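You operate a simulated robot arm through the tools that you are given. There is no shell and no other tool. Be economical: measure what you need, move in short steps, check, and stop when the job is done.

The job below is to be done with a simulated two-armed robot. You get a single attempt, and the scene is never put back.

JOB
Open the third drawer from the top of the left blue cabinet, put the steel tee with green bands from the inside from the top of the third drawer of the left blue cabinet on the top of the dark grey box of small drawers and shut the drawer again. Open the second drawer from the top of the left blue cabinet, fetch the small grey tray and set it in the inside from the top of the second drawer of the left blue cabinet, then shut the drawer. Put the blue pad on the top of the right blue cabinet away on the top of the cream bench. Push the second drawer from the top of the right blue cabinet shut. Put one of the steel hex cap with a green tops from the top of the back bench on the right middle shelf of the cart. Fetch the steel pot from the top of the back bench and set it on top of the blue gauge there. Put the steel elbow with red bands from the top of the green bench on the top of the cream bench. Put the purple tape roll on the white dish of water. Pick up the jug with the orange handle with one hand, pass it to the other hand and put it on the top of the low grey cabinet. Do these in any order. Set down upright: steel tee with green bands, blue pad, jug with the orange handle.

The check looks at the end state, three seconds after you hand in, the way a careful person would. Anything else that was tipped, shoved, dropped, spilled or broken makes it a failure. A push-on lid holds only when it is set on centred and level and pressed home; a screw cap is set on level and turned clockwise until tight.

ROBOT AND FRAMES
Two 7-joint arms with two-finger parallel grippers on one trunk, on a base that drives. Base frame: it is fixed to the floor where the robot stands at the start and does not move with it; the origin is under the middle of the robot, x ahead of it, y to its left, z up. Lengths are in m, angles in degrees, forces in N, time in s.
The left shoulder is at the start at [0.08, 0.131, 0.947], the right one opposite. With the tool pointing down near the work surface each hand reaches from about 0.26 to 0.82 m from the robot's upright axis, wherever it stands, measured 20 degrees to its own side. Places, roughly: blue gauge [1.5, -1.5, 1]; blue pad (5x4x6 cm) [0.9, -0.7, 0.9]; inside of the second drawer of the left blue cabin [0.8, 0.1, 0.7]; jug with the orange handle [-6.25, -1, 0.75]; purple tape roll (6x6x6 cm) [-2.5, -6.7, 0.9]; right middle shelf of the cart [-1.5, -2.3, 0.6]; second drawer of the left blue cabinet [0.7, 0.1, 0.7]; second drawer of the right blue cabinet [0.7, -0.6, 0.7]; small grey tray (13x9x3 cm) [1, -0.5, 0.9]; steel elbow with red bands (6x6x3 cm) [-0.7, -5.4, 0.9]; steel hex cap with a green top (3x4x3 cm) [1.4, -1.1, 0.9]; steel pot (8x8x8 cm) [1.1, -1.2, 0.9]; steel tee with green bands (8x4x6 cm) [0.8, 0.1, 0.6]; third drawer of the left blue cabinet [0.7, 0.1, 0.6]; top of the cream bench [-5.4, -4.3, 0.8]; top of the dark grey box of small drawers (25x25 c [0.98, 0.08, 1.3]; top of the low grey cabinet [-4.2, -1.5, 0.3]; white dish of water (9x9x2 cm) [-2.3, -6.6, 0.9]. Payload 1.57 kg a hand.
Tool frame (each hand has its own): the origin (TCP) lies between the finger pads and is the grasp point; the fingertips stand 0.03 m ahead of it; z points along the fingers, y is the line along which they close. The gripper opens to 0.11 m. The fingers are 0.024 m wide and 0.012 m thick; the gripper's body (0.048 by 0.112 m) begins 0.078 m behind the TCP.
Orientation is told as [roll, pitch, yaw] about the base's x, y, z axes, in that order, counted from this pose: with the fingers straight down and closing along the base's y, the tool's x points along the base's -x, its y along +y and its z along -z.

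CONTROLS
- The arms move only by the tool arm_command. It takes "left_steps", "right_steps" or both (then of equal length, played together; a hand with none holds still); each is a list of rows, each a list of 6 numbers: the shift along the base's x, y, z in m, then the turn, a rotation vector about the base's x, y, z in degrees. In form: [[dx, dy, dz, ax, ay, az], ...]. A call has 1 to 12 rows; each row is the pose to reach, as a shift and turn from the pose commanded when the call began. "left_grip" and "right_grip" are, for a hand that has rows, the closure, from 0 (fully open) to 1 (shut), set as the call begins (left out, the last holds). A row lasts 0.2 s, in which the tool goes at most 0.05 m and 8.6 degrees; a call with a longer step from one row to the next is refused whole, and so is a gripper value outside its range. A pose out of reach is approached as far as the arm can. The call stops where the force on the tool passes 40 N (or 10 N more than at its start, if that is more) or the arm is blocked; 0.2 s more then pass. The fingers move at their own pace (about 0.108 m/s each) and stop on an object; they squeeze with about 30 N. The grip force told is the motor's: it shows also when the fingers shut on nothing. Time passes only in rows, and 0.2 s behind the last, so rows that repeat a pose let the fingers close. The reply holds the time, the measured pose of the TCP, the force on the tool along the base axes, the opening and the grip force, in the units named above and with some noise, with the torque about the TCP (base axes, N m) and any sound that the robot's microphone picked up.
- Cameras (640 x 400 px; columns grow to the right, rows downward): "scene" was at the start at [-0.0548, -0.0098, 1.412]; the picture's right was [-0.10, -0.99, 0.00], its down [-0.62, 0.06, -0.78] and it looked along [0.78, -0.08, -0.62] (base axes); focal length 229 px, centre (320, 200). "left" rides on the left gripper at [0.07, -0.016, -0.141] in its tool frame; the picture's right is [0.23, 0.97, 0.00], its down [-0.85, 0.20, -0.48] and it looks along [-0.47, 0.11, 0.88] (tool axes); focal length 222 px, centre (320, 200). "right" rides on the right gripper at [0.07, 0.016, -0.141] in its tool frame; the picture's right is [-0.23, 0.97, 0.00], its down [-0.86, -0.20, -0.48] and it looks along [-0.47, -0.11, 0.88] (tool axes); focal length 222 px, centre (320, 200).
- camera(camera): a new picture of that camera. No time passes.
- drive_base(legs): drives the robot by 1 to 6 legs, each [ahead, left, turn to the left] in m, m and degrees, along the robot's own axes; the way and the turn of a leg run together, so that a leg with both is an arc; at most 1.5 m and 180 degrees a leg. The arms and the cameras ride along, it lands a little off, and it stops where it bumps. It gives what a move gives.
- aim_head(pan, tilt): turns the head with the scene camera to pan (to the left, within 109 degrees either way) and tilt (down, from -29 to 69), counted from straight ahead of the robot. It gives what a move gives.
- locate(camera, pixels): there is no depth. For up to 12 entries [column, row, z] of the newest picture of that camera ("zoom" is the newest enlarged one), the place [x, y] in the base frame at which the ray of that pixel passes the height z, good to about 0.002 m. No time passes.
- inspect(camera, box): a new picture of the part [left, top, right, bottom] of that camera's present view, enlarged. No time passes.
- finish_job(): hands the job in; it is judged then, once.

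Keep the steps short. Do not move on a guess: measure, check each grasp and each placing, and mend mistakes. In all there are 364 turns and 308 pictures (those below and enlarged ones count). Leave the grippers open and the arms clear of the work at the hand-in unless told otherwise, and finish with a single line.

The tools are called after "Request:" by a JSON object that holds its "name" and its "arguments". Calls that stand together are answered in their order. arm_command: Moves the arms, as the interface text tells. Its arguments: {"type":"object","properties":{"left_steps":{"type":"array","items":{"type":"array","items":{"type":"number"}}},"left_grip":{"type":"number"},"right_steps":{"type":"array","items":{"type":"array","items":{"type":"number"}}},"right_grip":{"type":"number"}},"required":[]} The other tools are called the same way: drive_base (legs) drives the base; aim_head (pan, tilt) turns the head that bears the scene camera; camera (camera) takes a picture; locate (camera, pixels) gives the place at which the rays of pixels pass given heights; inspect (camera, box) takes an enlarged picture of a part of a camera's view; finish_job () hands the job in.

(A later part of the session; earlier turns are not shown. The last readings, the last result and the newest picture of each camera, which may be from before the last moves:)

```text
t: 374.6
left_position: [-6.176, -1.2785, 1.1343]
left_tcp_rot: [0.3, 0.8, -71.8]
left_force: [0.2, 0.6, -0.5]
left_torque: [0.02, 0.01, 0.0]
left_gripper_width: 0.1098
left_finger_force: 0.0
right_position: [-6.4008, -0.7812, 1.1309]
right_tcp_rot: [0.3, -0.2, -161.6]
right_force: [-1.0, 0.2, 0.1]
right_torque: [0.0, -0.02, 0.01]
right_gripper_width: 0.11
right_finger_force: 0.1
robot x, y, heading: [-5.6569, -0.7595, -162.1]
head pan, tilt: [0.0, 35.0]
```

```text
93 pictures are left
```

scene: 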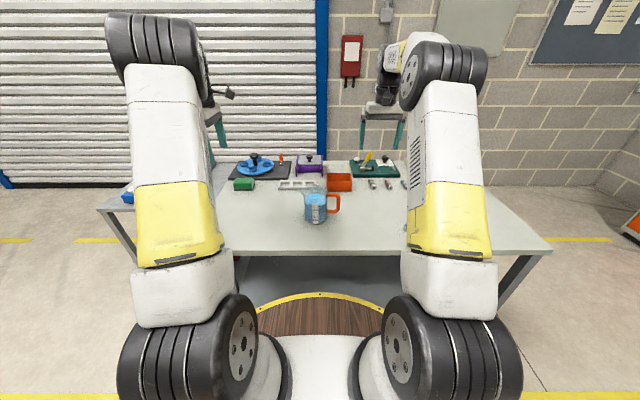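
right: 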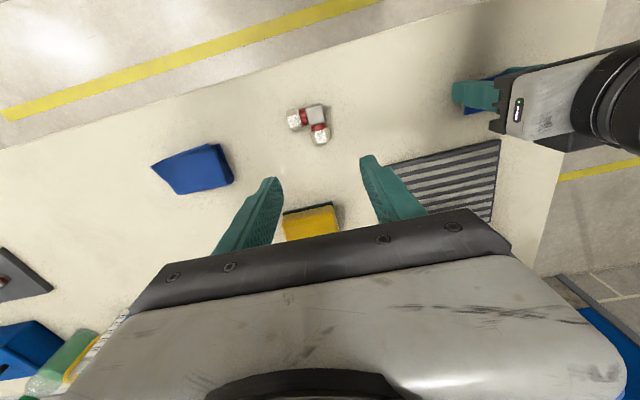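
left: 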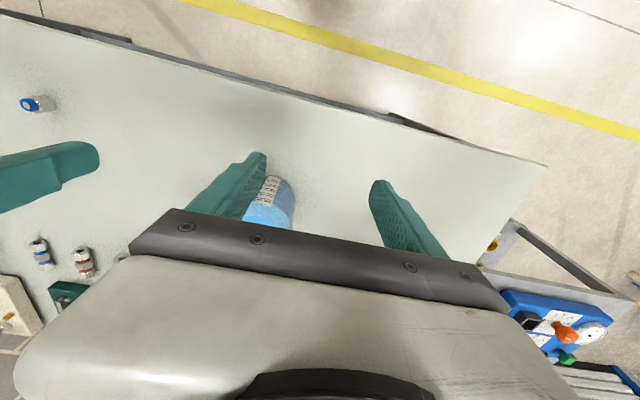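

Now I roll the left tool to point right.

Request:
{"name": "arm_command", "arguments": {"left_steps": [[0, 0, 0, 7.78, 2.53, 0], [0, 0, 0, 15.6, 5.05, 0], [0, 0, 0, 23.3, 7.58, 0], [0, 0, 0, 31.1, 10.1, 0], [0, 0, 0, 38.9, 12.6, 0], [0, 0, 0, 46.7, 15.2, 0], [0, 0, 0, 54.5, 17.7, 0], [0, 0, 0, 62.3, 20.2, 0], [0, 0, 0, 70, 22.7, 0], [0, 0, 0, 77.8, 25.3, 0], [0, 0, 0, 85.6, 27.8, 0]]}}

Request:
{"name": "camera", "arguments": {"camera": "left"}}

Request:
{"name": "inspect", "arguments": {"camera": "scene", "box": [260, 150, 380, 240]}}

```text
t: 377.1
left_position: [-6.1767, -1.2789, 1.1357]
left_tcp_rot: [174.1, 89.2, 101.8]
left_force: [-0.1, 0.9, 0.4]
left_torque: [0.0, -0.02, 0.05]
left_gripper_width: 0.11
left_finger_force: 0.1
right_position: [-6.4022, -0.7802, 1.1297]
right_tcp_rot: [0.3, -0.2, -161.7]
right_force: [-0.6, 0.4, 0.2]
right_torque: [-0.01, 0.01, -0.02]
right_gripper_width: 0.1103
right_finger_force: 0.1
robot x, y, heading: [-5.6554, -0.7605, -162.2]
head pan, tilt: [0.0, 35.0]
```

```text
92 pictures are left
```

left: 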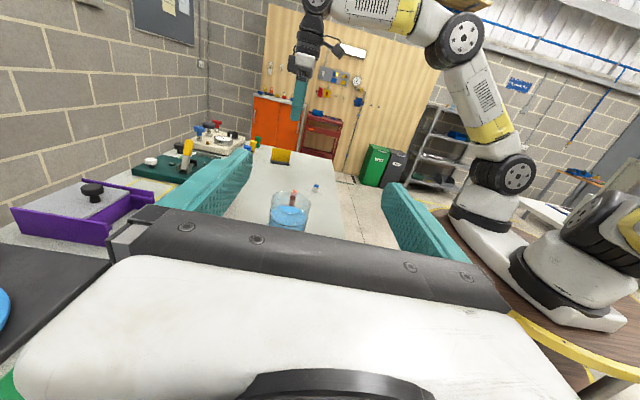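

```text
4.44 times, centred on (320, 195) of scene
```

zoom: 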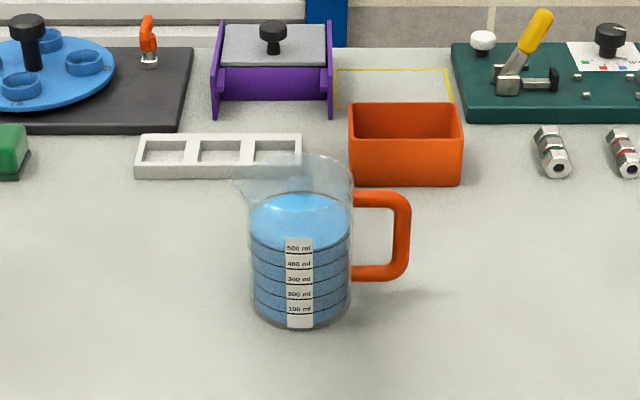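

Request:
{"name": "locate", "arguments": {"camera": "zoom", "pixels": [[300, 326, 0.82], [300, 218, 0.905], [252, 218, 0.905], [350, 218, 0.905], [300, 310, 0.82], [410, 235, 0.88], [220, 178, 0.83], [303, 172, 0.945]]}}

Request:
{"name": "locate", "arguments": {"camera": "left", "pixels": [[288, 216, 0.905], [288, 216, 0.92], [269, 216, 0.905], [310, 216, 0.905], [291, 198, 0.945]]}}

```text
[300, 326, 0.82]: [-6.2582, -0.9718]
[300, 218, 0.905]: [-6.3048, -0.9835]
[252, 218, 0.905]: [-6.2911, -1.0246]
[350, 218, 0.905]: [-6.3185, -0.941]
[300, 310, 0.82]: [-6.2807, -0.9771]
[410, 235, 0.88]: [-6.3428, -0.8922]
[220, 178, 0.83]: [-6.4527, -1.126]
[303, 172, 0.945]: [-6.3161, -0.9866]
```

```text
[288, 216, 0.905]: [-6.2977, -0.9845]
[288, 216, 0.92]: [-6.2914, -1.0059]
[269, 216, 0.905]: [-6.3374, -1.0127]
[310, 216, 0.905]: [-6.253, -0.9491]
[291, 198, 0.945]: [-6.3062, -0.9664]
```

Jug axis confirmed at (-6.301,-0.984). I lower the left hand to z 0.868 to the left of the jug, aligned in depth.

Request:
{"name": "arm_command", "arguments": {"left_steps": [[-0.004, -0.001, -0.04, 0, 0, 0], [-0.008, -0.003, -0.08, 0, 0, 0], [-0.012, -0.004, -0.12, 0, 0, 0], [-0.017, -0.006, -0.16, 0, 0, 0], [-0.022, -0.007, -0.2, 0, 0, 0], [-0.026, -0.008, -0.24, 0, 0, 0], [-0.026, -0.008, -0.268, 0, 0, 0]]}}

Request:
{"name": "camera", "arguments": {"camera": "left"}}

```text
t: 378.6
left_position: [-6.1664, -1.2661, 0.8793]
left_tcp_rot: [167.6, 89.3, 95.2]
left_force: [-0.6, 0.5, 0.6]
left_torque: [-0.05, -0.02, -0.08]
left_gripper_width: 0.1102
left_finger_force: 0.1
left hand out of reach, approached as far as the arm can: row 5, 6, 7
right_position: [-6.4012, -0.7801, 1.1293]
right_tcp_rot: [0.2, -0.2, -161.6]
right_force: [-0.3, -1.8, 0.6]
right_torque: [-0.01, -0.03, -0.02]
right_gripper_width: 0.1102
right_finger_force: 0.0
robot x, y, heading: [-5.6544, -0.7537, -162.1]
head pan, tilt: [0.0, 35.0]
```

```text
90 pictures are left
```

left: 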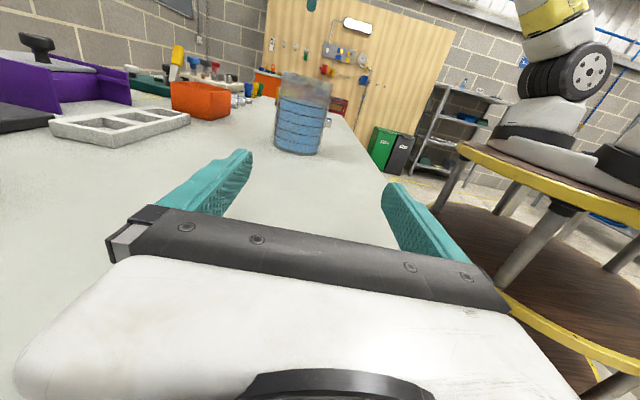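

I move right to 0.15 m from the axis while correcting depth.

Request:
{"name": "arm_command", "arguments": {"left_steps": [[-0.015, 0.028, -0.002, 0, 0, 0], [-0.035, 0.056, -0.004, 0, 0, 0], [-0.053, 0.084, -0.006, 0, 0, 0], [-0.071, 0.112, -0.008, 0, 0, 0], [-0.0884, 0.1395, -0.011, 0, 0, 0]]}}

Request:
{"name": "camera", "arguments": {"camera": "left"}}

Request:
{"name": "inspect", "arguments": {"camera": "scene", "box": [230, 150, 390, 250]}}

```text
t: 379.9
left_position: [-6.2577, -1.1276, 0.8665]
left_tcp_rot: [178.4, 89.2, 106.1]
left_force: [2.8, -0.3, 8.7]
left_torque: [-0.97, -0.34, 0.2]
left_gripper_width: 0.11
left_finger_force: 0.0
right_position: [-6.4001, -0.7813, 1.1297]
right_tcp_rot: [0.3, -0.2, -161.6]
right_force: [0.6, 1.0, 1.0]
right_torque: [0.03, 0.0, -0.02]
right_gripper_width: 0.11
right_finger_force: 0.1
robot x, y, heading: [-5.6541, -0.758, -162.2]
head pan, tilt: [0.0, 35.0]
```

```text
89 pictures are left
```

left: 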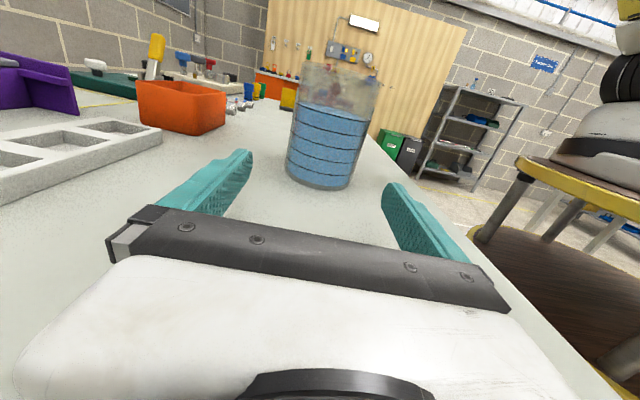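

```text
4.00 times, centred on (310, 200) of scene
```

zoom: 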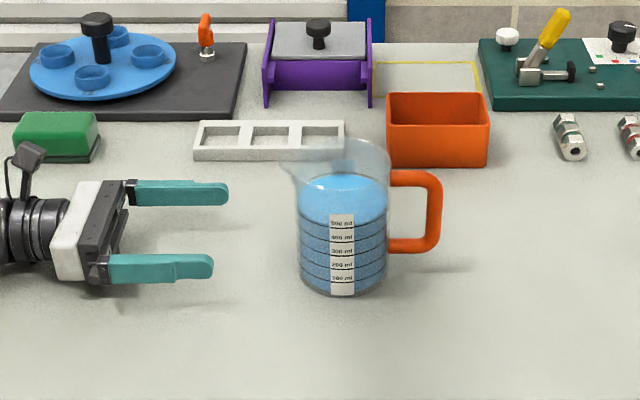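

Slight wrist contact with the bench; I raise 12 mm, then advance 0.15 so the fingers straddle the jug.

Request:
{"name": "arm_command", "arguments": {"left_steps": [[0, 0, 0.012, 0, 0, 0], [-0.009, 0.029, 0.012, 0, 0, 0], [-0.018, 0.058, 0.012, 0, 0, 0], [-0.027, 0.087, 0.012, 0, 0, 0], [-0.036, 0.116, 0.012, 0, 0, 0], [-0.044, 0.143, 0.012, 0, 0, 0]]}}

Request:
{"name": "camera", "arguments": {"camera": "left"}}

Request:
{"name": "inspect", "arguments": {"camera": "scene", "box": [230, 150, 390, 250]}}

```text
t: 381.2
left_position: [-6.3016, -0.9835, 0.8768]
left_tcp_rot: [170.8, 89.3, 98.7]
left_force: [0.0, -0.2, 0.0]
left_torque: [0.01, 0.02, -0.01]
left_gripper_width: 0.11
left_finger_force: 0.2
right_position: [-6.4016, -0.7808, 1.131]
right_tcp_rot: [0.4, -0.2, -161.6]
right_force: [-0.4, 0.4, 0.1]
right_torque: [-0.01, -0.02, 0.03]
right_gripper_width: 0.1101
right_finger_force: 0.0
robot x, y, heading: [-5.6568, -0.755, -162.2]
head pan, tilt: [0.0, 35.0]
```

```text
87 pictures are left
```

left: 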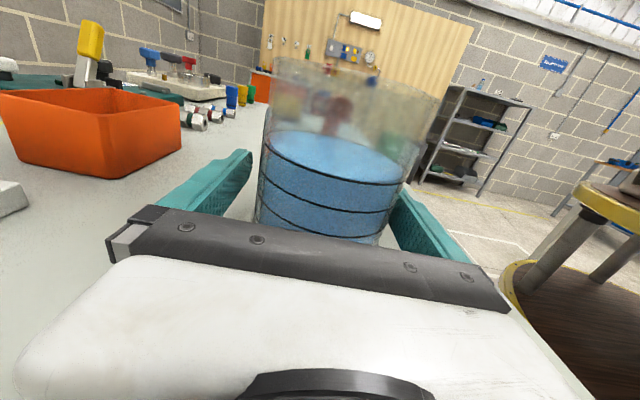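

```text
4.00 times, centred on (310, 200) of scene
```

zoom: 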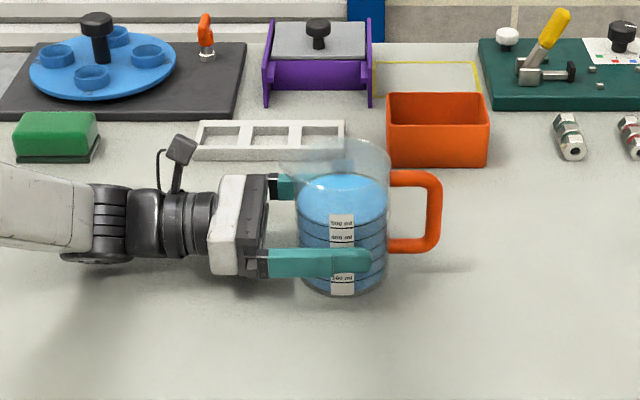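

The jug is between the fingers. I close.

Request:
{"name": "arm_command", "arguments": {"left_steps": [[0, 0, 0, 0, 0, 0], [0, 0, 0, 0, 0, 0], [0, 0, 0, 0, 0, 0]], "left_grip": 1}}

Request:
{"name": "inspect", "arguments": {"camera": "scene", "box": [230, 150, 390, 250]}}

```text
t: 382.1
left_position: [-6.2999, -0.9833, 0.877]
left_tcp_rot: [171.0, 89.3, 98.8]
left_force: [-0.8, -0.4, 0.2]
left_torque: [-0.07, 0.09, 0.02]
left_gripper_width: 0.0892
left_finger_force: 29.9
right_position: [-6.4016, -0.7806, 1.1297]
right_tcp_rot: [0.3, -0.3, -161.7]
right_force: [-0.7, 0.0, -0.4]
right_torque: [-0.05, -0.01, 0.01]
right_gripper_width: 0.1101
right_finger_force: 0.0
robot x, y, heading: [-5.6574, -0.756, -162.1]
head pan, tilt: [0.0, 35.0]
```

```text
4.00 times, centred on (310, 200) of scene
```

zoom: 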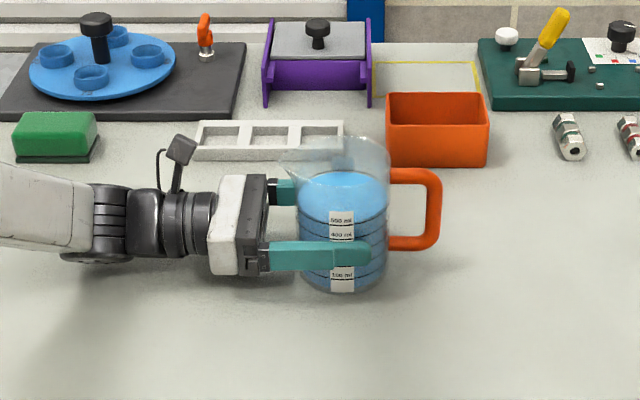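

Gripped (89 mm). I lift slowly 6 cm.

Request:
{"name": "arm_command", "arguments": {"left_steps": [[0, 0, 0.004, 0, 0, 0], [0, 0, 0.01, 0, 0, 0], [0, 0, 0.018, 0, 0, 0], [0, 0, 0.027, 0, 0, 0], [0, 0, 0.036, 0, 0, 0], [0, 0, 0.045, 0, 0, 0], [0, 0, 0.053, 0, 0, 0], [0, 0, 0.06, 0, 0, 0]]}}

Request:
{"name": "inspect", "arguments": {"camera": "scene", "box": [230, 150, 390, 250]}}

Request:
{"name": "camera", "arguments": {"camera": "left"}}

```text
t: 383.9
left_position: [-6.3005, -0.9814, 0.9369]
left_tcp_rot: [166.8, 89.2, 94.5]
left_force: [-0.3, -1.1, -5.7]
left_torque: [-0.12, -0.04, 0.02]
left_gripper_width: 0.0892
left_finger_force: 29.8
right_position: [-6.4004, -0.7793, 1.1294]
right_tcp_rot: [0.3, -0.1, -161.7]
right_force: [-0.1, -0.3, -0.8]
right_torque: [0.02, 0.01, -0.02]
right_gripper_width: 0.1099
right_finger_force: 0.1
robot x, y, heading: [-5.6551, -0.7572, -162.0]
head pan, tilt: [0.0, 35.0]
```

```text
4.00 times, centred on (310, 200) of scene
```

zoom: 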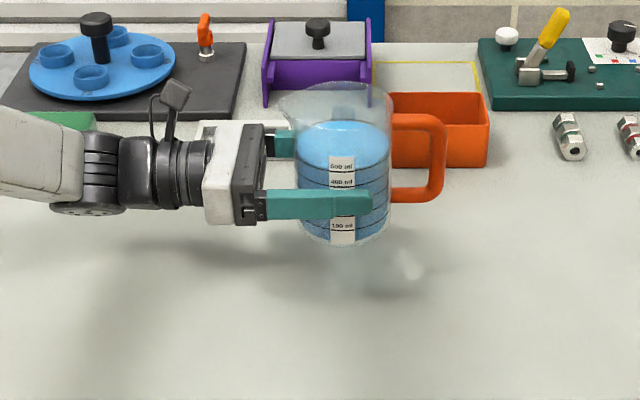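

```text
83 pictures are left
```

left: 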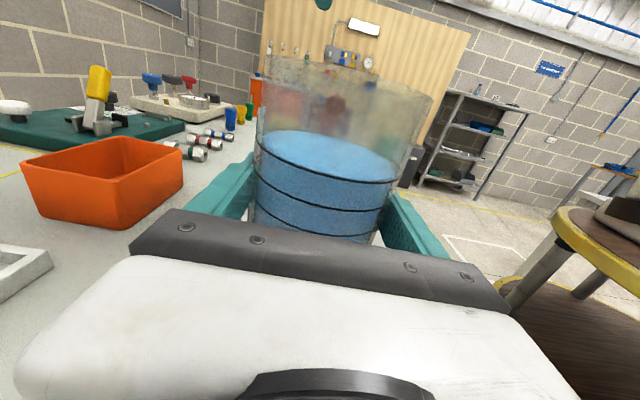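

Lifted level. Now I turn the right hand by -90° and bring it above the jug.

Request:
{"name": "arm_command", "arguments": {"right_steps": [[0.009, -0.018, 0.01, 0, 0, -8.2], [0.018, -0.037, 0.02, 0, 0, -16.4], [0.027, -0.055, 0.02, 0, 0, -24.6], [0.036, -0.073, 0.02, 0, 0, -32.8], [0.045, -0.092, 0.02, 0, 0, -41], [0.054, -0.11, 0.02, 0, 0, -49.2], [0.063, -0.129, 0.02, 0, 0, -57.4], [0.072, -0.147, 0.02, 0, 0, -65.6], [0.082, -0.165, 0.02, 0, 0, -73.8], [0.091, -0.184, 0.02, 0, 0, -82], [0.1, -0.202, 0.02, 0, 0, -90]]}}

Request:
{"name": "camera", "arguments": {"camera": "right"}}

Request:
{"name": "inspect", "arguments": {"camera": "scene", "box": [230, 110, 390, 230]}}

```text
t: 386.2
left_position: [-6.3018, -0.9829, 0.9366]
left_tcp_rot: [169.6, 89.3, 97.4]
left_force: [-0.6, -0.1, -6.5]
left_torque: [-0.12, -0.04, 0.03]
left_gripper_width: 0.0891
left_finger_force: 30.3
right_position: [-6.3007, -0.9832, 1.1501]
right_tcp_rot: [0.3, -0.3, 108.1]
right_force: [-0.2, 0.8, 0.7]
right_torque: [0.01, -0.01, 0.0]
right_gripper_width: 0.1102
right_finger_force: 0.0
robot x, y, heading: [-5.6561, -0.7614, -161.9]
head pan, tilt: [0.0, 35.0]
```

```text
82 pictures are left
```

right: 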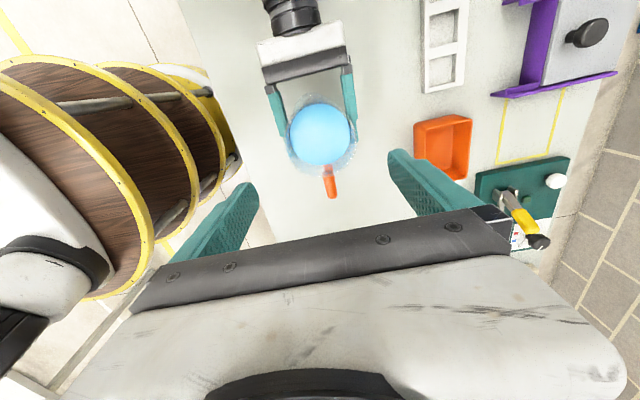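

```text
3.33 times, centred on (310, 170) of scene
```

zoom: 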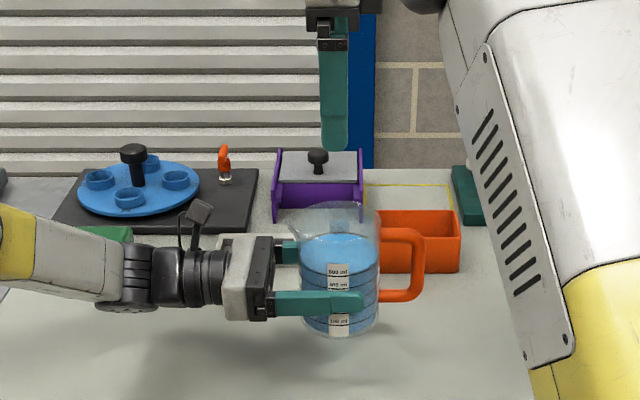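

Request:
{"name": "locate", "arguments": {"camera": "right", "pixels": [[320, 132, 0.965], [289, 137, 0.965], [350, 128, 0.965], [320, 165, 0.965], [319, 103, 0.965]]}}

```text
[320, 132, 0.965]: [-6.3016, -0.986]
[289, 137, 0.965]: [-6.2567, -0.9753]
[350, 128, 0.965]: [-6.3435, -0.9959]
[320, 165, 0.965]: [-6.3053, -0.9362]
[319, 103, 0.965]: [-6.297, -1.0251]
```

Aligned within 2 mm. I lower the right hand over the jug, pausing above the rim.

Request:
{"name": "arm_command", "arguments": {"right_steps": [[0, -0.001, -0.04, 0, 0, 0], [0, -0.001, -0.075, 0, 0, 0], [0, -0.001, -0.1, 0, 0, 0]]}}

Request:
{"name": "camera", "arguments": {"camera": "right"}}

Request:
{"name": "inspect", "arguments": {"camera": "scene", "box": [230, 110, 390, 230]}}

```text
t: 387.1
left_position: [-6.3011, -0.9828, 0.9364]
left_tcp_rot: [170.2, 89.3, 97.9]
left_force: [-0.7, 0.7, -5.6]
left_torque: [-0.13, -0.09, 0.01]
left_gripper_width: 0.0892
left_finger_force: 30.1
right_position: [-6.3034, -0.9874, 1.0509]
right_tcp_rot: [0.4, -0.3, 108.3]
right_force: [0.4, -0.1, 1.0]
right_torque: [-0.01, 0.03, 0.02]
right_gripper_width: 0.1099
right_finger_force: 0.0
robot x, y, heading: [-5.655, -0.7561, -162.3]
head pan, tilt: [0.0, 35.0]
```

```text
80 pictures are left
```

right: 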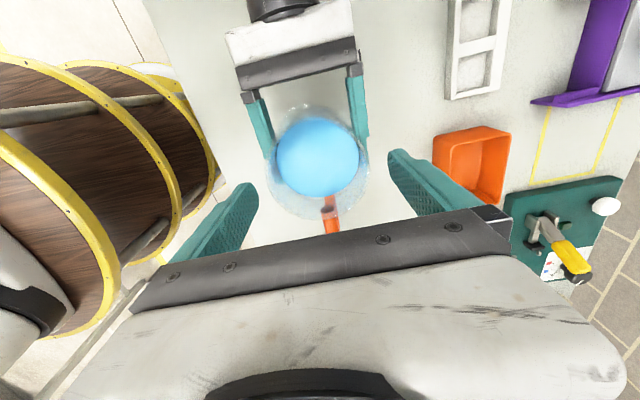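

```text
3.33 times, centred on (310, 170) of scene
```

zoom: 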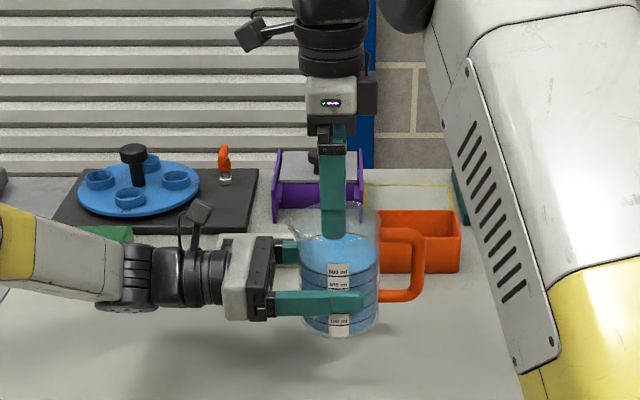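

Clear on both sides. I lower 5.5 cm more.

Request:
{"name": "arm_command", "arguments": {"right_steps": [[0.001, 0.001, -0.015, 0, 0, 0], [0.001, 0.002, -0.03, 0, 0, 0], [0.001, 0.002, -0.045, 0, 0, 0], [0.001, 0.002, -0.056, 0, 0, 0]]}}

Request:
{"name": "camera", "arguments": {"camera": "right"}}

Request:
{"name": "inspect", "arguments": {"camera": "scene", "box": [230, 110, 390, 230]}}

```text
t: 388.1
left_position: [-6.302, -0.9811, 0.9359]
left_tcp_rot: [170.0, 89.1, 97.7]
left_force: [0.6, -0.6, -5.7]
left_torque: [-0.12, -0.04, -0.01]
left_gripper_width: 0.0891
left_finger_force: 29.8
right_position: [-6.2999, -0.9845, 0.994]
right_tcp_rot: [0.3, -0.3, 108.3]
right_force: [0.1, 0.5, 0.1]
right_torque: [0.02, 0.03, 0.01]
right_gripper_width: 0.1099
right_finger_force: 0.1
robot x, y, heading: [-5.6532, -0.7577, -162.2]
head pan, tilt: [0.0, 35.0]
```

```text
78 pictures are left
```

right: 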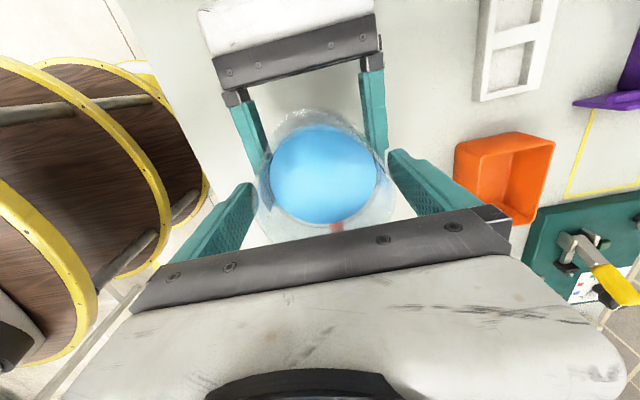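

```text
3.33 times, centred on (310, 170) of scene
```

zoom: 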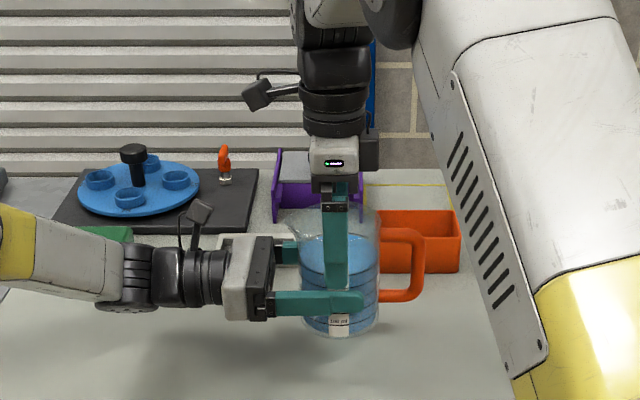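

The right fingers are just above the left ones. I close the right hand on the upper jug.

Request:
{"name": "arm_command", "arguments": {"right_steps": [[0, 0, 0, 0, 0, 0], [0, 0, 0, 0, 0, 0], [0, 0, 0, 0, 0, 0]], "right_grip": 1}}

Request:
{"name": "camera", "arguments": {"camera": "right"}}

```text
t: 388.9
left_position: [-6.3011, -0.9829, 0.9368]
left_tcp_rot: [171.9, 89.2, 99.5]
left_force: [16.5, 4.7, -0.6]
left_torque: [-0.37, 0.99, 0.32]
left_gripper_width: 0.0889
left_finger_force: 29.7
right_position: [-6.2993, -0.9829, 0.9928]
right_tcp_rot: [0.5, -0.2, 108.2]
right_force: [-15.9, -4.1, 0.8]
right_torque: [-0.03, -0.08, -0.33]
right_gripper_width: 0.0891
right_finger_force: 30.3
robot x, y, heading: [-5.6529, -0.757, -162.2]
head pan, tilt: [0.0, 35.0]
```

```text
76 pictures are left
```

right: 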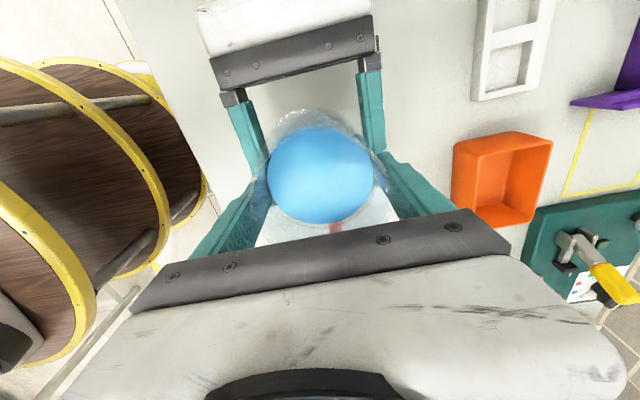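

Both hold, with a 16 N lateral squeeze; I relieve it by 2 mm, then open the left hand.

Request:
{"name": "arm_command", "arguments": {"right_steps": [[-0.001, -0.0003, 0, 0, 0, 0], [-0.002, -0.0006, 0, 0, 0, 0]]}}

Request:
{"name": "arm_command", "arguments": {"left_steps": [[0, 0, 0, 0, 0, 0], [0, 0, 0, 0, 0, 0], [0, 0, 0, 0, 0, 0]], "left_grip": 0}}

Request:
{"name": "inspect", "arguments": {"camera": "scene", "box": [230, 110, 390, 230]}}

```text
t: 389.4
left_position: [-6.3017, -0.982, 0.9349]
left_tcp_rot: [166.5, 89.3, 94.3]
left_force: [13.4, 3.9, -3.3]
left_torque: [0.04, 0.7, 0.09]
left_gripper_width: 0.0888
left_finger_force: 29.9
right_position: [-6.3003, -0.9843, 0.9928]
right_tcp_rot: [0.2, -0.3, 108.3]
right_force: [-13.1, -4.6, -0.5]
right_torque: [-0.39, 0.02, -0.02]
right_gripper_width: 0.089
right_finger_force: 30.0
robot x, y, heading: [-5.6547, -0.7576, -162.0]
head pan, tilt: [0.0, 35.0]
```

```text
t: 390.2
left_position: [-6.3013, -0.9835, 0.9369]
left_tcp_rot: [170.4, 89.1, 98.0]
left_force: [0.6, -0.5, -0.4]
left_torque: [0.02, 0.03, 0.01]
left_gripper_width: 0.1099
left_finger_force: 0.1
right_position: [-6.3007, -0.9828, 0.993]
right_tcp_rot: [0.2, -0.2, 108.2]
right_force: [0.2, 0.2, 0.0]
right_torque: [-0.13, -0.05, 0.04]
right_gripper_width: 0.0892
right_finger_force: 30.1
robot x, y, heading: [-5.6579, -0.76, -162.3]
head pan, tilt: [0.0, 35.0]
```

```text
3.33 times, centred on (310, 170) of scene
```

zoom: 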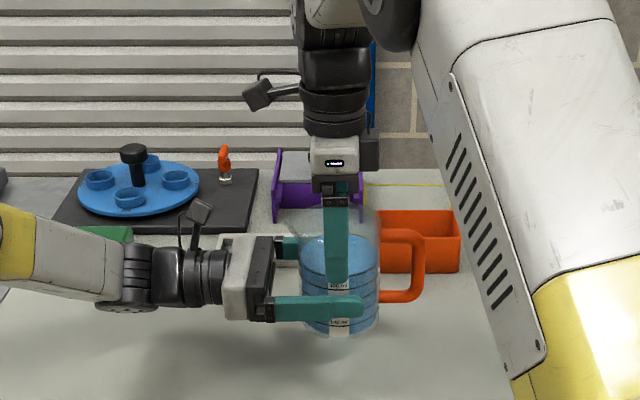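

Left is open; the right holds the jug. I withdraw the left hand to the left and recheck the load.

Request:
{"name": "arm_command", "arguments": {"left_steps": [[0.006, -0.019, 0, 0, 0, 0], [0.015, -0.048, 0, 0, 0, 0], [0.025, -0.08, 0, 0, 0, 0], [0.037, -0.12, 0, 0, 0, 0], [0.05, -0.16, 0, 0, 0, 0]]}}

Request:
{"name": "inspect", "arguments": {"camera": "scene", "box": [230, 110, 390, 230]}}

```text
t: 391.4
left_position: [-6.2523, -1.144, 0.9402]
left_tcp_rot: [169.5, 89.3, 97.2]
left_force: [-0.7, -0.4, -0.2]
left_torque: [-0.02, 0.0, -0.03]
left_gripper_width: 0.1099
left_finger_force: 0.1
right_position: [-6.3003, -0.9829, 0.9939]
right_tcp_rot: [0.3, -0.2, 108.3]
right_force: [1.0, 0.4, 1.1]
right_torque: [-0.18, -0.04, 0.0]
right_gripper_width: 0.0888
right_finger_force: 30.5
robot x, y, heading: [-5.651, -0.7577, -161.9]
head pan, tilt: [0.0, 35.0]
```

```text
3.33 times, centred on (310, 170) of scene
```

zoom: 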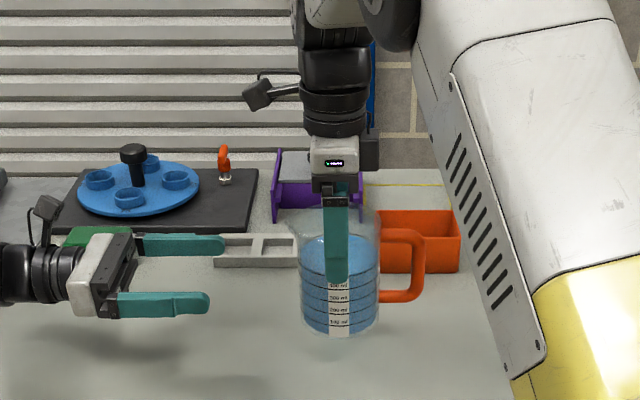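

I raise the jug 4 cm with the right hand to confirm.

Request:
{"name": "arm_command", "arguments": {"right_steps": [[0, 0, 0.006, 0, 0, 0], [0, 0, 0.014, 0, 0, 0], [0, 0, 0.023, 0, 0, 0], [0, 0, 0.032, 0, 0, 0], [0, 0, 0.04, 0, 0, 0]]}}

Request:
{"name": "inspect", "arguments": {"camera": "scene", "box": [230, 110, 390, 230]}}

Request:
{"name": "camera", "arguments": {"camera": "left"}}

```text
t: 392.6
left_position: [-6.2531, -1.1441, 0.9395]
left_tcp_rot: [170.4, 89.2, 98.1]
left_force: [-1.9, 0.2, 0.5]
left_torque: [0.0, -0.02, -0.01]
left_gripper_width: 0.1099
left_finger_force: 0.0
right_position: [-6.3018, -0.9838, 1.0343]
right_tcp_rot: [0.4, -0.2, 108.3]
right_force: [-0.6, -0.4, -6.4]
right_torque: [-0.1, -0.05, -0.01]
right_gripper_width: 0.0891
right_finger_force: 30.1
robot x, y, heading: [-5.6543, -0.755, -162.2]
head pan, tilt: [0.0, 35.0]
```

```text
3.33 times, centred on (310, 170) of scene
```

zoom: 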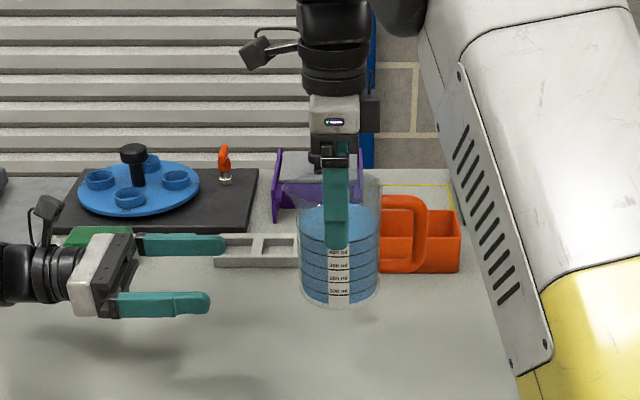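

```text
72 pictures are left
```

left: 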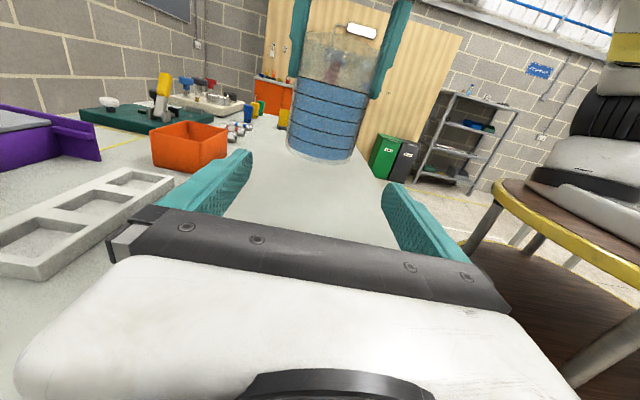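

The right hand carries it (−6.4 N). I raise the left hand out of the way, back off 0.35 and turn 60° left to look at the low cabinet.

Request:
{"name": "arm_command", "arguments": {"left_steps": [[0.012, -0.038, 0.02, 0, 0, 0], [0.024, -0.06, 0.06, 0, 0, 0], [0.03, -0.07, 0.105, 0, 0, 0], [0.03, -0.075, 0.15, 0, 0, 0], [0.03, -0.08, 0.195, 0, 0, 0], [0.03, -0.08, 0.24, 0, 0, 0]], "right_steps": [[0.002, 0.001, 0.005, 0, 0, 0], [0.005, 0.002, 0.01, 0, 0, 0], [0.008, 0.003, 0.015, 0, 0, 0], [0.01, 0.004, 0.02, 0, 0, 0], [0.012, 0.004, 0.025, 0, 0, 0], [0.012, 0.004, 0.03, 0, 0, 0]]}}

Request:
{"name": "drive_base", "arguments": {"legs": [[-0.35, 0, 0], [0, 0, 60]]}}

Request:
{"name": "aim_head", "arguments": {"pan": 55, "tilt": 30}}

Request:
{"name": "camera", "arguments": {"camera": "scene"}}

Request:
{"name": "camera", "arguments": {"camera": "right"}}

```text
t: 394.1
left_position: [-6.2212, -1.2238, 1.1779]
left_tcp_rot: [168.9, 89.3, 96.6]
left_force: [0.2, -0.6, 0.5]
left_torque: [0.01, -0.03, -0.01]
left_gripper_width: 0.11
left_finger_force: 0.1
right_position: [-6.2921, -0.9789, 1.0633]
right_tcp_rot: [0.3, -0.2, 108.4]
right_force: [0.4, -0.4, -6.2]
right_torque: [-0.1, -0.05, 0.0]
right_gripper_width: 0.0889
right_finger_force: 29.8
robot x, y, heading: [-5.6587, -0.7607, -162.0]
head pan, tilt: [0.0, 35.0]
```

```text
t: 398.9
left_position: [-5.2033, -1.3732, 1.1767]
left_tcp_rot: [170.7, 89.2, 158.8]
left_force: [-0.2, -0.7, 0.5]
left_torque: [0.0, -0.04, 0.02]
left_gripper_width: 0.1099
left_finger_force: 0.0
right_position: [-5.4504, -1.3129, 1.0635]
right_tcp_rot: [0.4, -0.2, 168.7]
right_force: [0.5, -0.6, -7.0]
right_torque: [-0.04, -0.11, 0.01]
right_gripper_width: 0.0889
right_finger_force: 30.3
robot x, y, heading: [-5.3298, -0.6522, -101.7]
head pan, tilt: [0.0, 35.0]
```

```text
t: 400.2
left_position: [-5.204, -1.3726, 1.1766]
left_tcp_rot: [170.9, 89.2, 158.9]
left_force: [-1.0, 0.2, 0.3]
left_torque: [-0.01, 0.05, -0.01]
left_gripper_width: 0.1101
left_finger_force: 0.1
right_position: [-5.4509, -1.3133, 1.0634]
right_tcp_rot: [0.2, -0.2, 168.5]
right_force: [0.0, -0.6, -5.4]
right_torque: [-0.05, -0.14, 0.02]
right_gripper_width: 0.089
right_finger_force: 29.8
robot x, y, heading: [-5.3319, -0.6538, -101.8]
head pan, tilt: [55.0, 30.0]
```

```text
71 pictures are left
```

scene: 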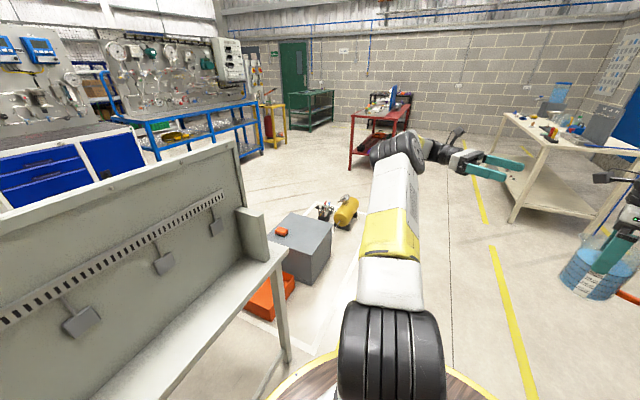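

```text
70 pictures are left
```

right: 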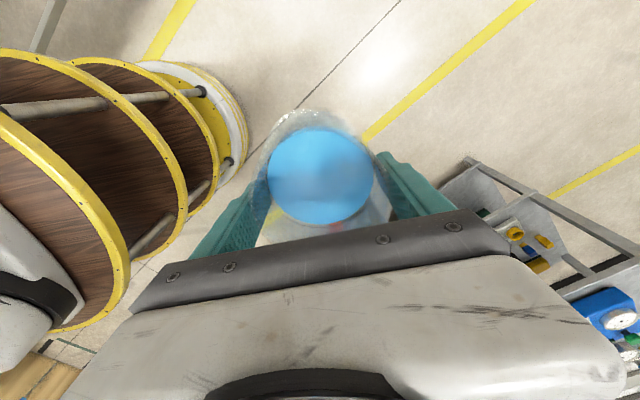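

Request:
{"name": "inspect", "arguments": {"camera": "scene", "box": [230, 190, 370, 310]}}

```text
3.33 times, centred on (300, 250) of scene
```

zoom: 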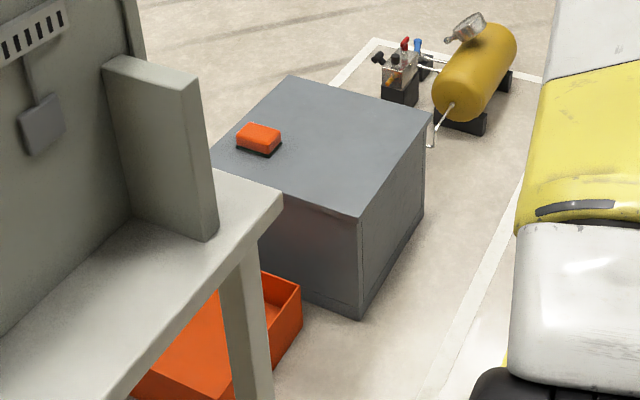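

Request:
{"name": "locate", "arguments": {"camera": "zoom", "pixels": [[290, 75, 0.33], [432, 112, 0.33], [358, 216, 0.33], [214, 160, 0.33], [358, 320, 0.0], [358, 216, 0.28], [260, 140, 0.34], [282, 205, 0.85], [260, 395, 0.0], [424, 212, 0.0], [433, 145, 0.0], [370, 150, 0.33]]}}

```text
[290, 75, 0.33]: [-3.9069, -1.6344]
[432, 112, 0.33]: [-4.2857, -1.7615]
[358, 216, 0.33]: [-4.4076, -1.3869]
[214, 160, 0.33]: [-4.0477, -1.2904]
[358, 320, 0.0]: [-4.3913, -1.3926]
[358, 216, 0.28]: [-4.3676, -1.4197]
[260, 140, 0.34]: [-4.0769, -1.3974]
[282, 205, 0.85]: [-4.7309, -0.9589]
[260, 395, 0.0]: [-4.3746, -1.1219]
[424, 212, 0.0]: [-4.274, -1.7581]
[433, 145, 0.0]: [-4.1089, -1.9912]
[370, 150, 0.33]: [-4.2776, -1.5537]
```

Cabinet top z≈0.31, corners NW (-4.39,-1.40), SW (-4.27,-1.765); orange block at (-4.08,-1.40). I'll place the jug at (-4.205,-1.592). I drive to its west side.

Request:
{"name": "drive_base", "arguments": {"legs": [[0.936, 0, 0], [0, 0.654, 0], [0, 0, 119.6]]}}

Request:
{"name": "aim_head", "arguments": {"pan": -5, "tilt": 50}}

Request:
{"name": "camera", "arguments": {"camera": "scene"}}

Request:
{"name": "camera", "arguments": {"camera": "right"}}

```text
t: 413.2
left_position: [-4.3245, -1.2448, 1.177]
left_tcp_rot: [170.9, 89.3, -82.4]
left_force: [0.2, 0.5, 0.4]
left_torque: [-0.01, 0.0, 0.02]
left_gripper_width: 0.1099
left_finger_force: 0.0
right_position: [-4.2573, -1.4909, 1.0638]
right_tcp_rot: [0.3, -0.2, -72.8]
right_force: [0.6, 0.6, -6.0]
right_torque: [0.14, 0.04, -0.02]
right_gripper_width: 0.089
right_finger_force: 29.4
robot x, y, heading: [-4.8964, -1.6981, 16.5]
head pan, tilt: [55.0, 30.0]
```

```text
t: 414.5
left_position: [-4.3238, -1.245, 1.1773]
left_tcp_rot: [170.9, 89.2, -82.5]
left_force: [0.1, 0.3, -0.5]
left_torque: [-0.02, 0.02, -0.04]
left_gripper_width: 0.1101
left_finger_force: 0.1
right_position: [-4.2571, -1.4906, 1.0639]
right_tcp_rot: [0.2, -0.2, -72.9]
right_force: [-0.4, -1.0, -5.4]
right_torque: [0.11, 0.02, -0.04]
right_gripper_width: 0.0889
right_finger_force: 29.8
robot x, y, heading: [-4.8941, -1.7028, 16.6]
head pan, tilt: [-5.0, 50.0]
```

```text
68 pictures are left
```

scene: 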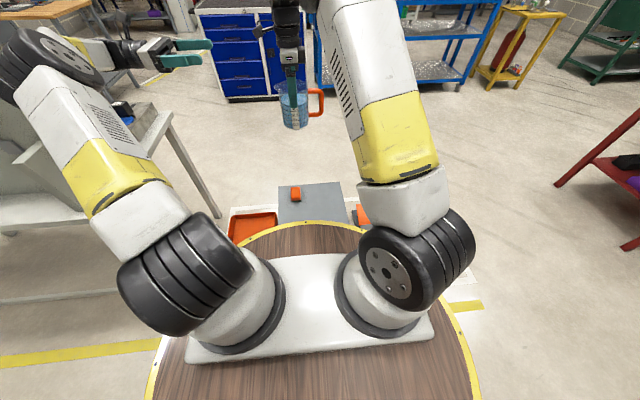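

```text
67 pictures are left
```

right: 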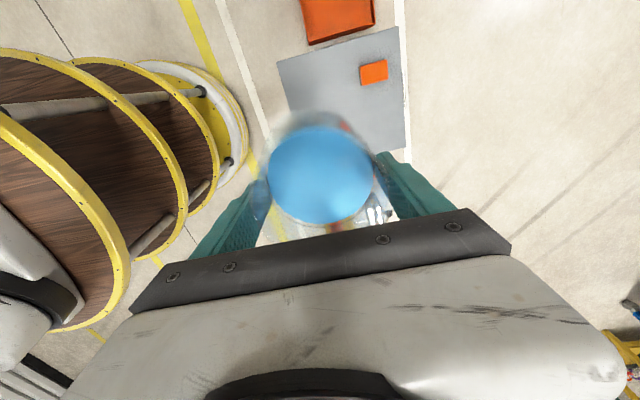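

Request:
{"name": "locate", "arguments": {"camera": "right", "pixels": [[277, 62, 0.31], [398, 27, 0.31], [374, 70, 0.33], [410, 158, 0.31], [320, 175, 1.05]]}}

Request:
{"name": "locate", "arguments": {"camera": "scene", "pixels": [[278, 186, 0.31], [340, 182, 0.31], [296, 195, 0.33], [349, 225, 0.31], [360, 215, 0.2]]}}

Request:
{"name": "inspect", "arguments": {"camera": "scene", "box": [210, 160, 400, 260]}}

```text
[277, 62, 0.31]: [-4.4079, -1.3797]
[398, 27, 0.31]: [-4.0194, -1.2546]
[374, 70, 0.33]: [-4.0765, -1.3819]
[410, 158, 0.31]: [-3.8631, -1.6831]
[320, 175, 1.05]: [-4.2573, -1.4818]
```

```text
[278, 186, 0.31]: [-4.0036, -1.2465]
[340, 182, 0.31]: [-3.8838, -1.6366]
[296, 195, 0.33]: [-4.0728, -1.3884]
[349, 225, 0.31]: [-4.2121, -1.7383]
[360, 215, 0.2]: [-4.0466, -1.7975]
```

```text
3.37 times, centred on (305, 210) of scene
```

zoom: 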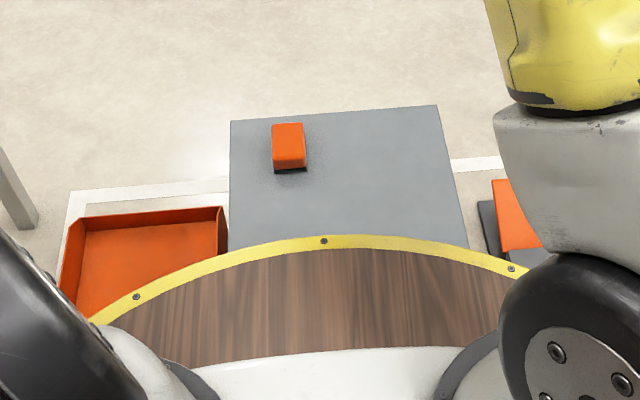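

Target confirmed: 0.12 m inside the west edge and 0.15 m from the south edge. I move over it and begin lowering.

Request:
{"name": "arm_command", "arguments": {"right_steps": [[0.01, -0.02, 0, 0, 0, 0], [0.023, -0.045, 0, 0, 0, 0], [0.038, -0.074, 0, 0, 0, 0], [0.048, -0.093, -0.01, 0, 0, 0], [0.052, -0.101, -0.03, 0, 0, 0], [0.052, -0.101, -0.06, 0, 0, 0], [0.052, -0.101, -0.095, 0, 0, 0], [0.052, -0.101, -0.13, 0, 0, 0], [0.052, -0.101, -0.165, 0, 0, 0], [0.052, -0.101, -0.2, 0, 0, 0], [0.052, -0.101, -0.23, 0, 0, 0], [0.052, -0.101, -0.25, 0, 0, 0]]}}

Request:
{"name": "camera", "arguments": {"camera": "right"}}

Request:
{"name": "camera", "arguments": {"camera": "scene"}}

```text
t: 417.1
left_position: [-4.323, -1.2448, 1.1768]
left_tcp_rot: [171.3, 89.2, -82.2]
left_force: [0.0, 0.4, 0.1]
left_torque: [-0.02, 0.02, 0.03]
left_gripper_width: 0.11
left_finger_force: 0.1
right_position: [-4.2061, -1.5914, 0.8136]
right_tcp_rot: [0.3, -0.2, -72.8]
right_force: [-0.9, 1.1, -6.6]
right_torque: [0.13, 0.02, 0.0]
right_gripper_width: 0.089
right_finger_force: 30.0
robot x, y, heading: [-4.8953, -1.699, 16.4]
head pan, tilt: [-5.0, 50.0]
```

```text
65 pictures are left
```

right: 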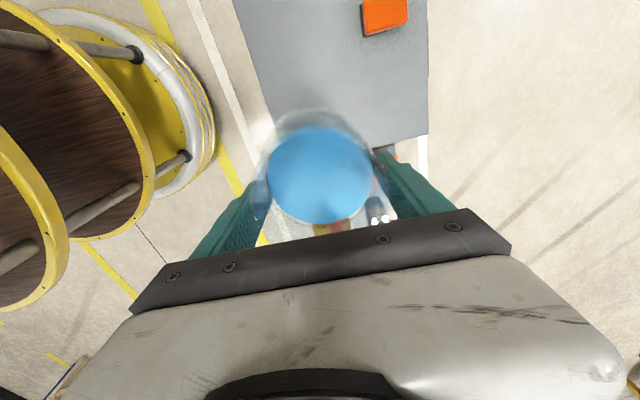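

```text
64 pictures are left
```

scene: 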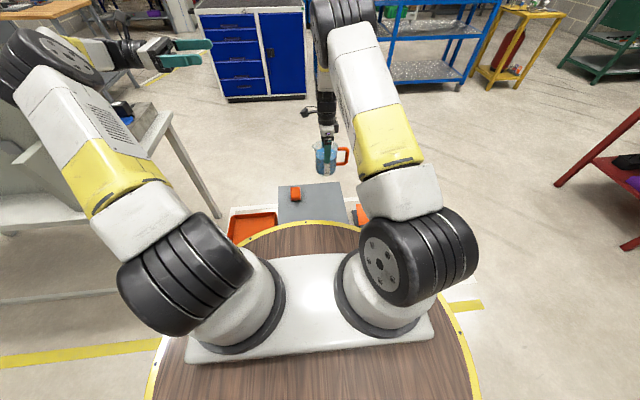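

Good. I lower further to 0.50.

Request:
{"name": "arm_command", "arguments": {"right_steps": [[0, 0, -0.025, 0, 0, 0], [0, 0, -0.055, 0, 0, 0], [0, 0, -0.09, 0, 0, 0], [0, 0, -0.125, 0, 0, 0], [0, 0, -0.16, 0, 0, 0], [0, 0, -0.195, 0, 0, 0], [0, 0, -0.23, 0, 0, 0], [0, 0, -0.26, 0, 0, 0], [0, 0, -0.285, 0, 0, 0], [0, 0, -0.305, 0, 0, 0]]}}

Request:
{"name": "camera", "arguments": {"camera": "right"}}

Request:
{"name": "camera", "arguments": {"camera": "scene"}}

```text
t: 419.3
left_position: [-4.3233, -1.245, 1.1769]
left_tcp_rot: [171.1, 89.2, -82.2]
left_force: [0.3, 1.0, 0.3]
left_torque: [0.02, -0.01, -0.02]
left_gripper_width: 0.1101
left_finger_force: 0.1
right_position: [-4.2039, -1.5913, 0.5066]
right_tcp_rot: [0.2, -0.2, -72.8]
right_force: [-0.3, -0.8, -5.5]
right_torque: [0.13, 0.06, 0.01]
right_gripper_width: 0.0891
right_finger_force: 30.3
robot x, y, heading: [-4.8974, -1.6996, 16.3]
head pan, tilt: [-5.0, 50.0]
```

```text
63 pictures are left
```

right: 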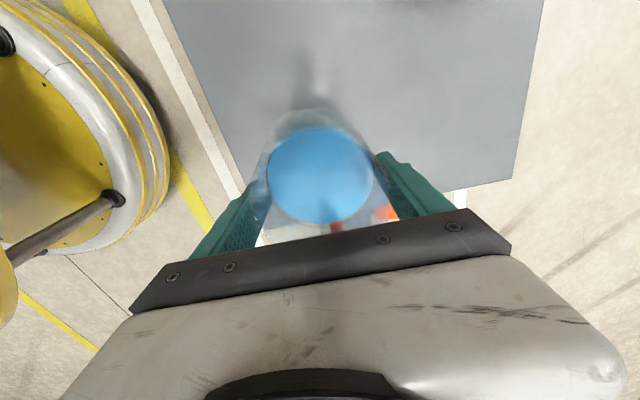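

```text
62 pictures are left
```

scene: 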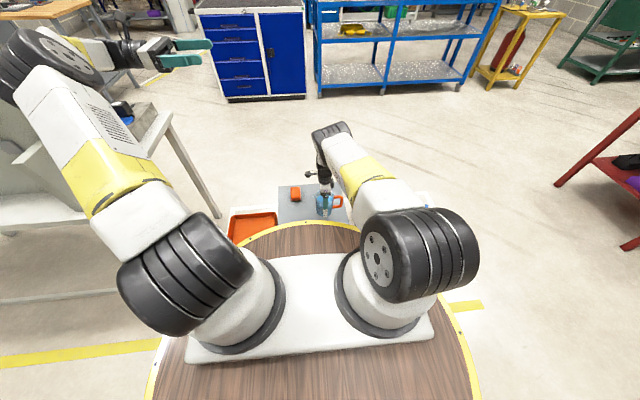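

I lower the last part slowly to contact.

Request:
{"name": "arm_command", "arguments": {"right_steps": [[0, 0, -0.02, 0, 0, 0], [0, 0, -0.04, 0, 0, 0], [0, 0, -0.055, 0, 0, 0], [0, 0, -0.065, 0, 0, 0], [0, 0, -0.07, 0, 0, 0], [0, 0, -0.075, 0, 0, 0], [0, 0, -0.08, 0, 0, 0], [0, 0, -0.085, 0, 0, 0], [0, 0, -0.09, 0, 0, 0]]}}

Request:
{"name": "camera", "arguments": {"camera": "right"}}

Request:
{"name": "inspect", "arguments": {"camera": "scene", "box": [270, 160, 390, 240]}}

```text
t: 421.3
left_position: [-4.3247, -1.2441, 1.177]
left_tcp_rot: [173.8, 89.2, -79.5]
left_force: [0.1, -0.3, -0.3]
left_torque: [-0.02, 0.01, -0.02]
left_gripper_width: 0.1099
left_finger_force: 0.1
right_position: [-4.2043, -1.5911, 0.4365]
right_tcp_rot: [0.4, -0.2, -72.8]
right_force: [3.7, 4.7, 24.5]
right_torque: [-0.12, 0.58, -0.03]
right_gripper_width: 0.0892
right_finger_force: 30.3
right hand out of reach, approached as far as the arm can: row 7, 8, 9
robot x, y, heading: [-4.8987, -1.7018, 16.8]
head pan, tilt: [-5.0, 50.0]
```

```text
61 pictures are left
```

right: 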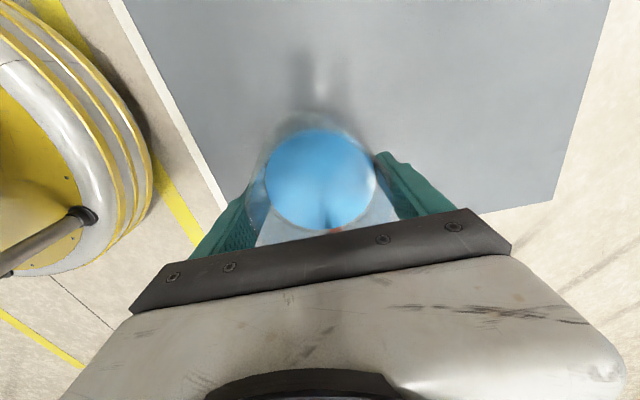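

```text
5.00 times, centred on (330, 200) of scene
```

zoom: 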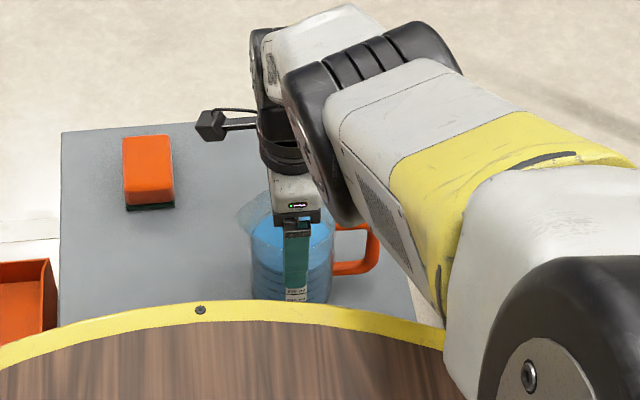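

Contact (jug presses back 25 N). I relieve the command by 1.5 cm and read the force.

Request:
{"name": "arm_command", "arguments": {"right_steps": [[0, 0, 0.008, 0, 0, 0], [0, 0, 0.014, 0, 0, 0], [0, 0, 0.014, 0, 0, 0]]}}

```text
t: 422.1
left_position: [-4.3227, -1.2448, 1.1774]
left_tcp_rot: [170.8, 89.1, -82.6]
left_force: [-0.3, 0.1, 0.2]
left_torque: [-0.02, 0.02, -0.01]
left_gripper_width: 0.1102
left_finger_force: 0.0
right_position: [-4.2054, -1.5903, 0.4475]
right_tcp_rot: [0.1, -0.1, -72.8]
right_force: [-0.2, -0.2, -4.9]
right_torque: [0.12, 0.0, 0.0]
right_gripper_width: 0.089
right_finger_force: 29.7
robot x, y, heading: [-4.8975, -1.6988, 16.5]
head pan, tilt: [-5.0, 50.0]
```

It hangs free again at 0.4475. I lower 9 mm to a light contact.

Request:
{"name": "arm_command", "arguments": {"right_steps": [[0, 0, -0.005, 0, 0, 0], [0, 0, -0.008, 0, 0, 0], [0, 0, -0.01, 0, 0, 0]]}}

```text
t: 422.9
left_position: [-4.3243, -1.2459, 1.1762]
left_tcp_rot: [170.7, 89.3, -82.6]
left_force: [-0.1, -0.8, -0.1]
left_torque: [0.01, 0.04, -0.01]
left_gripper_width: 0.11
left_finger_force: 0.1
right_position: [-4.2057, -1.5894, 0.4391]
right_tcp_rot: [0.3, -0.2, -72.7]
right_force: [0.2, -0.1, -5.8]
right_torque: [0.15, 0.06, 0.03]
right_gripper_width: 0.0891
right_finger_force: 29.8
robot x, y, heading: [-4.8968, -1.698, 16.7]
head pan, tilt: [-5.0, 50.0]
```

Request:
{"name": "arm_command", "arguments": {"right_steps": [[0, 0, -0.002, 0, 0, 0], [0, 0, -0.004, 0, 0, 0]]}}

```text
t: 423.5
left_position: [-4.3247, -1.2456, 1.1771]
left_tcp_rot: [174.0, 89.2, -79.5]
left_force: [0.0, 0.3, -0.2]
left_torque: [0.02, -0.02, 0.0]
left_gripper_width: 0.1099
left_finger_force: 0.0
right_position: [-4.2029, -1.5902, 0.4366]
right_tcp_rot: [0.3, -0.3, -72.8]
right_force: [-8.5, -3.6, 19.2]
right_torque: [-0.14, 1.1, 0.05]
right_gripper_width: 0.0891
right_finger_force: 30.1
robot x, y, heading: [-4.8986, -1.7008, 16.7]
head pan, tilt: [-5.0, 50.0]
```

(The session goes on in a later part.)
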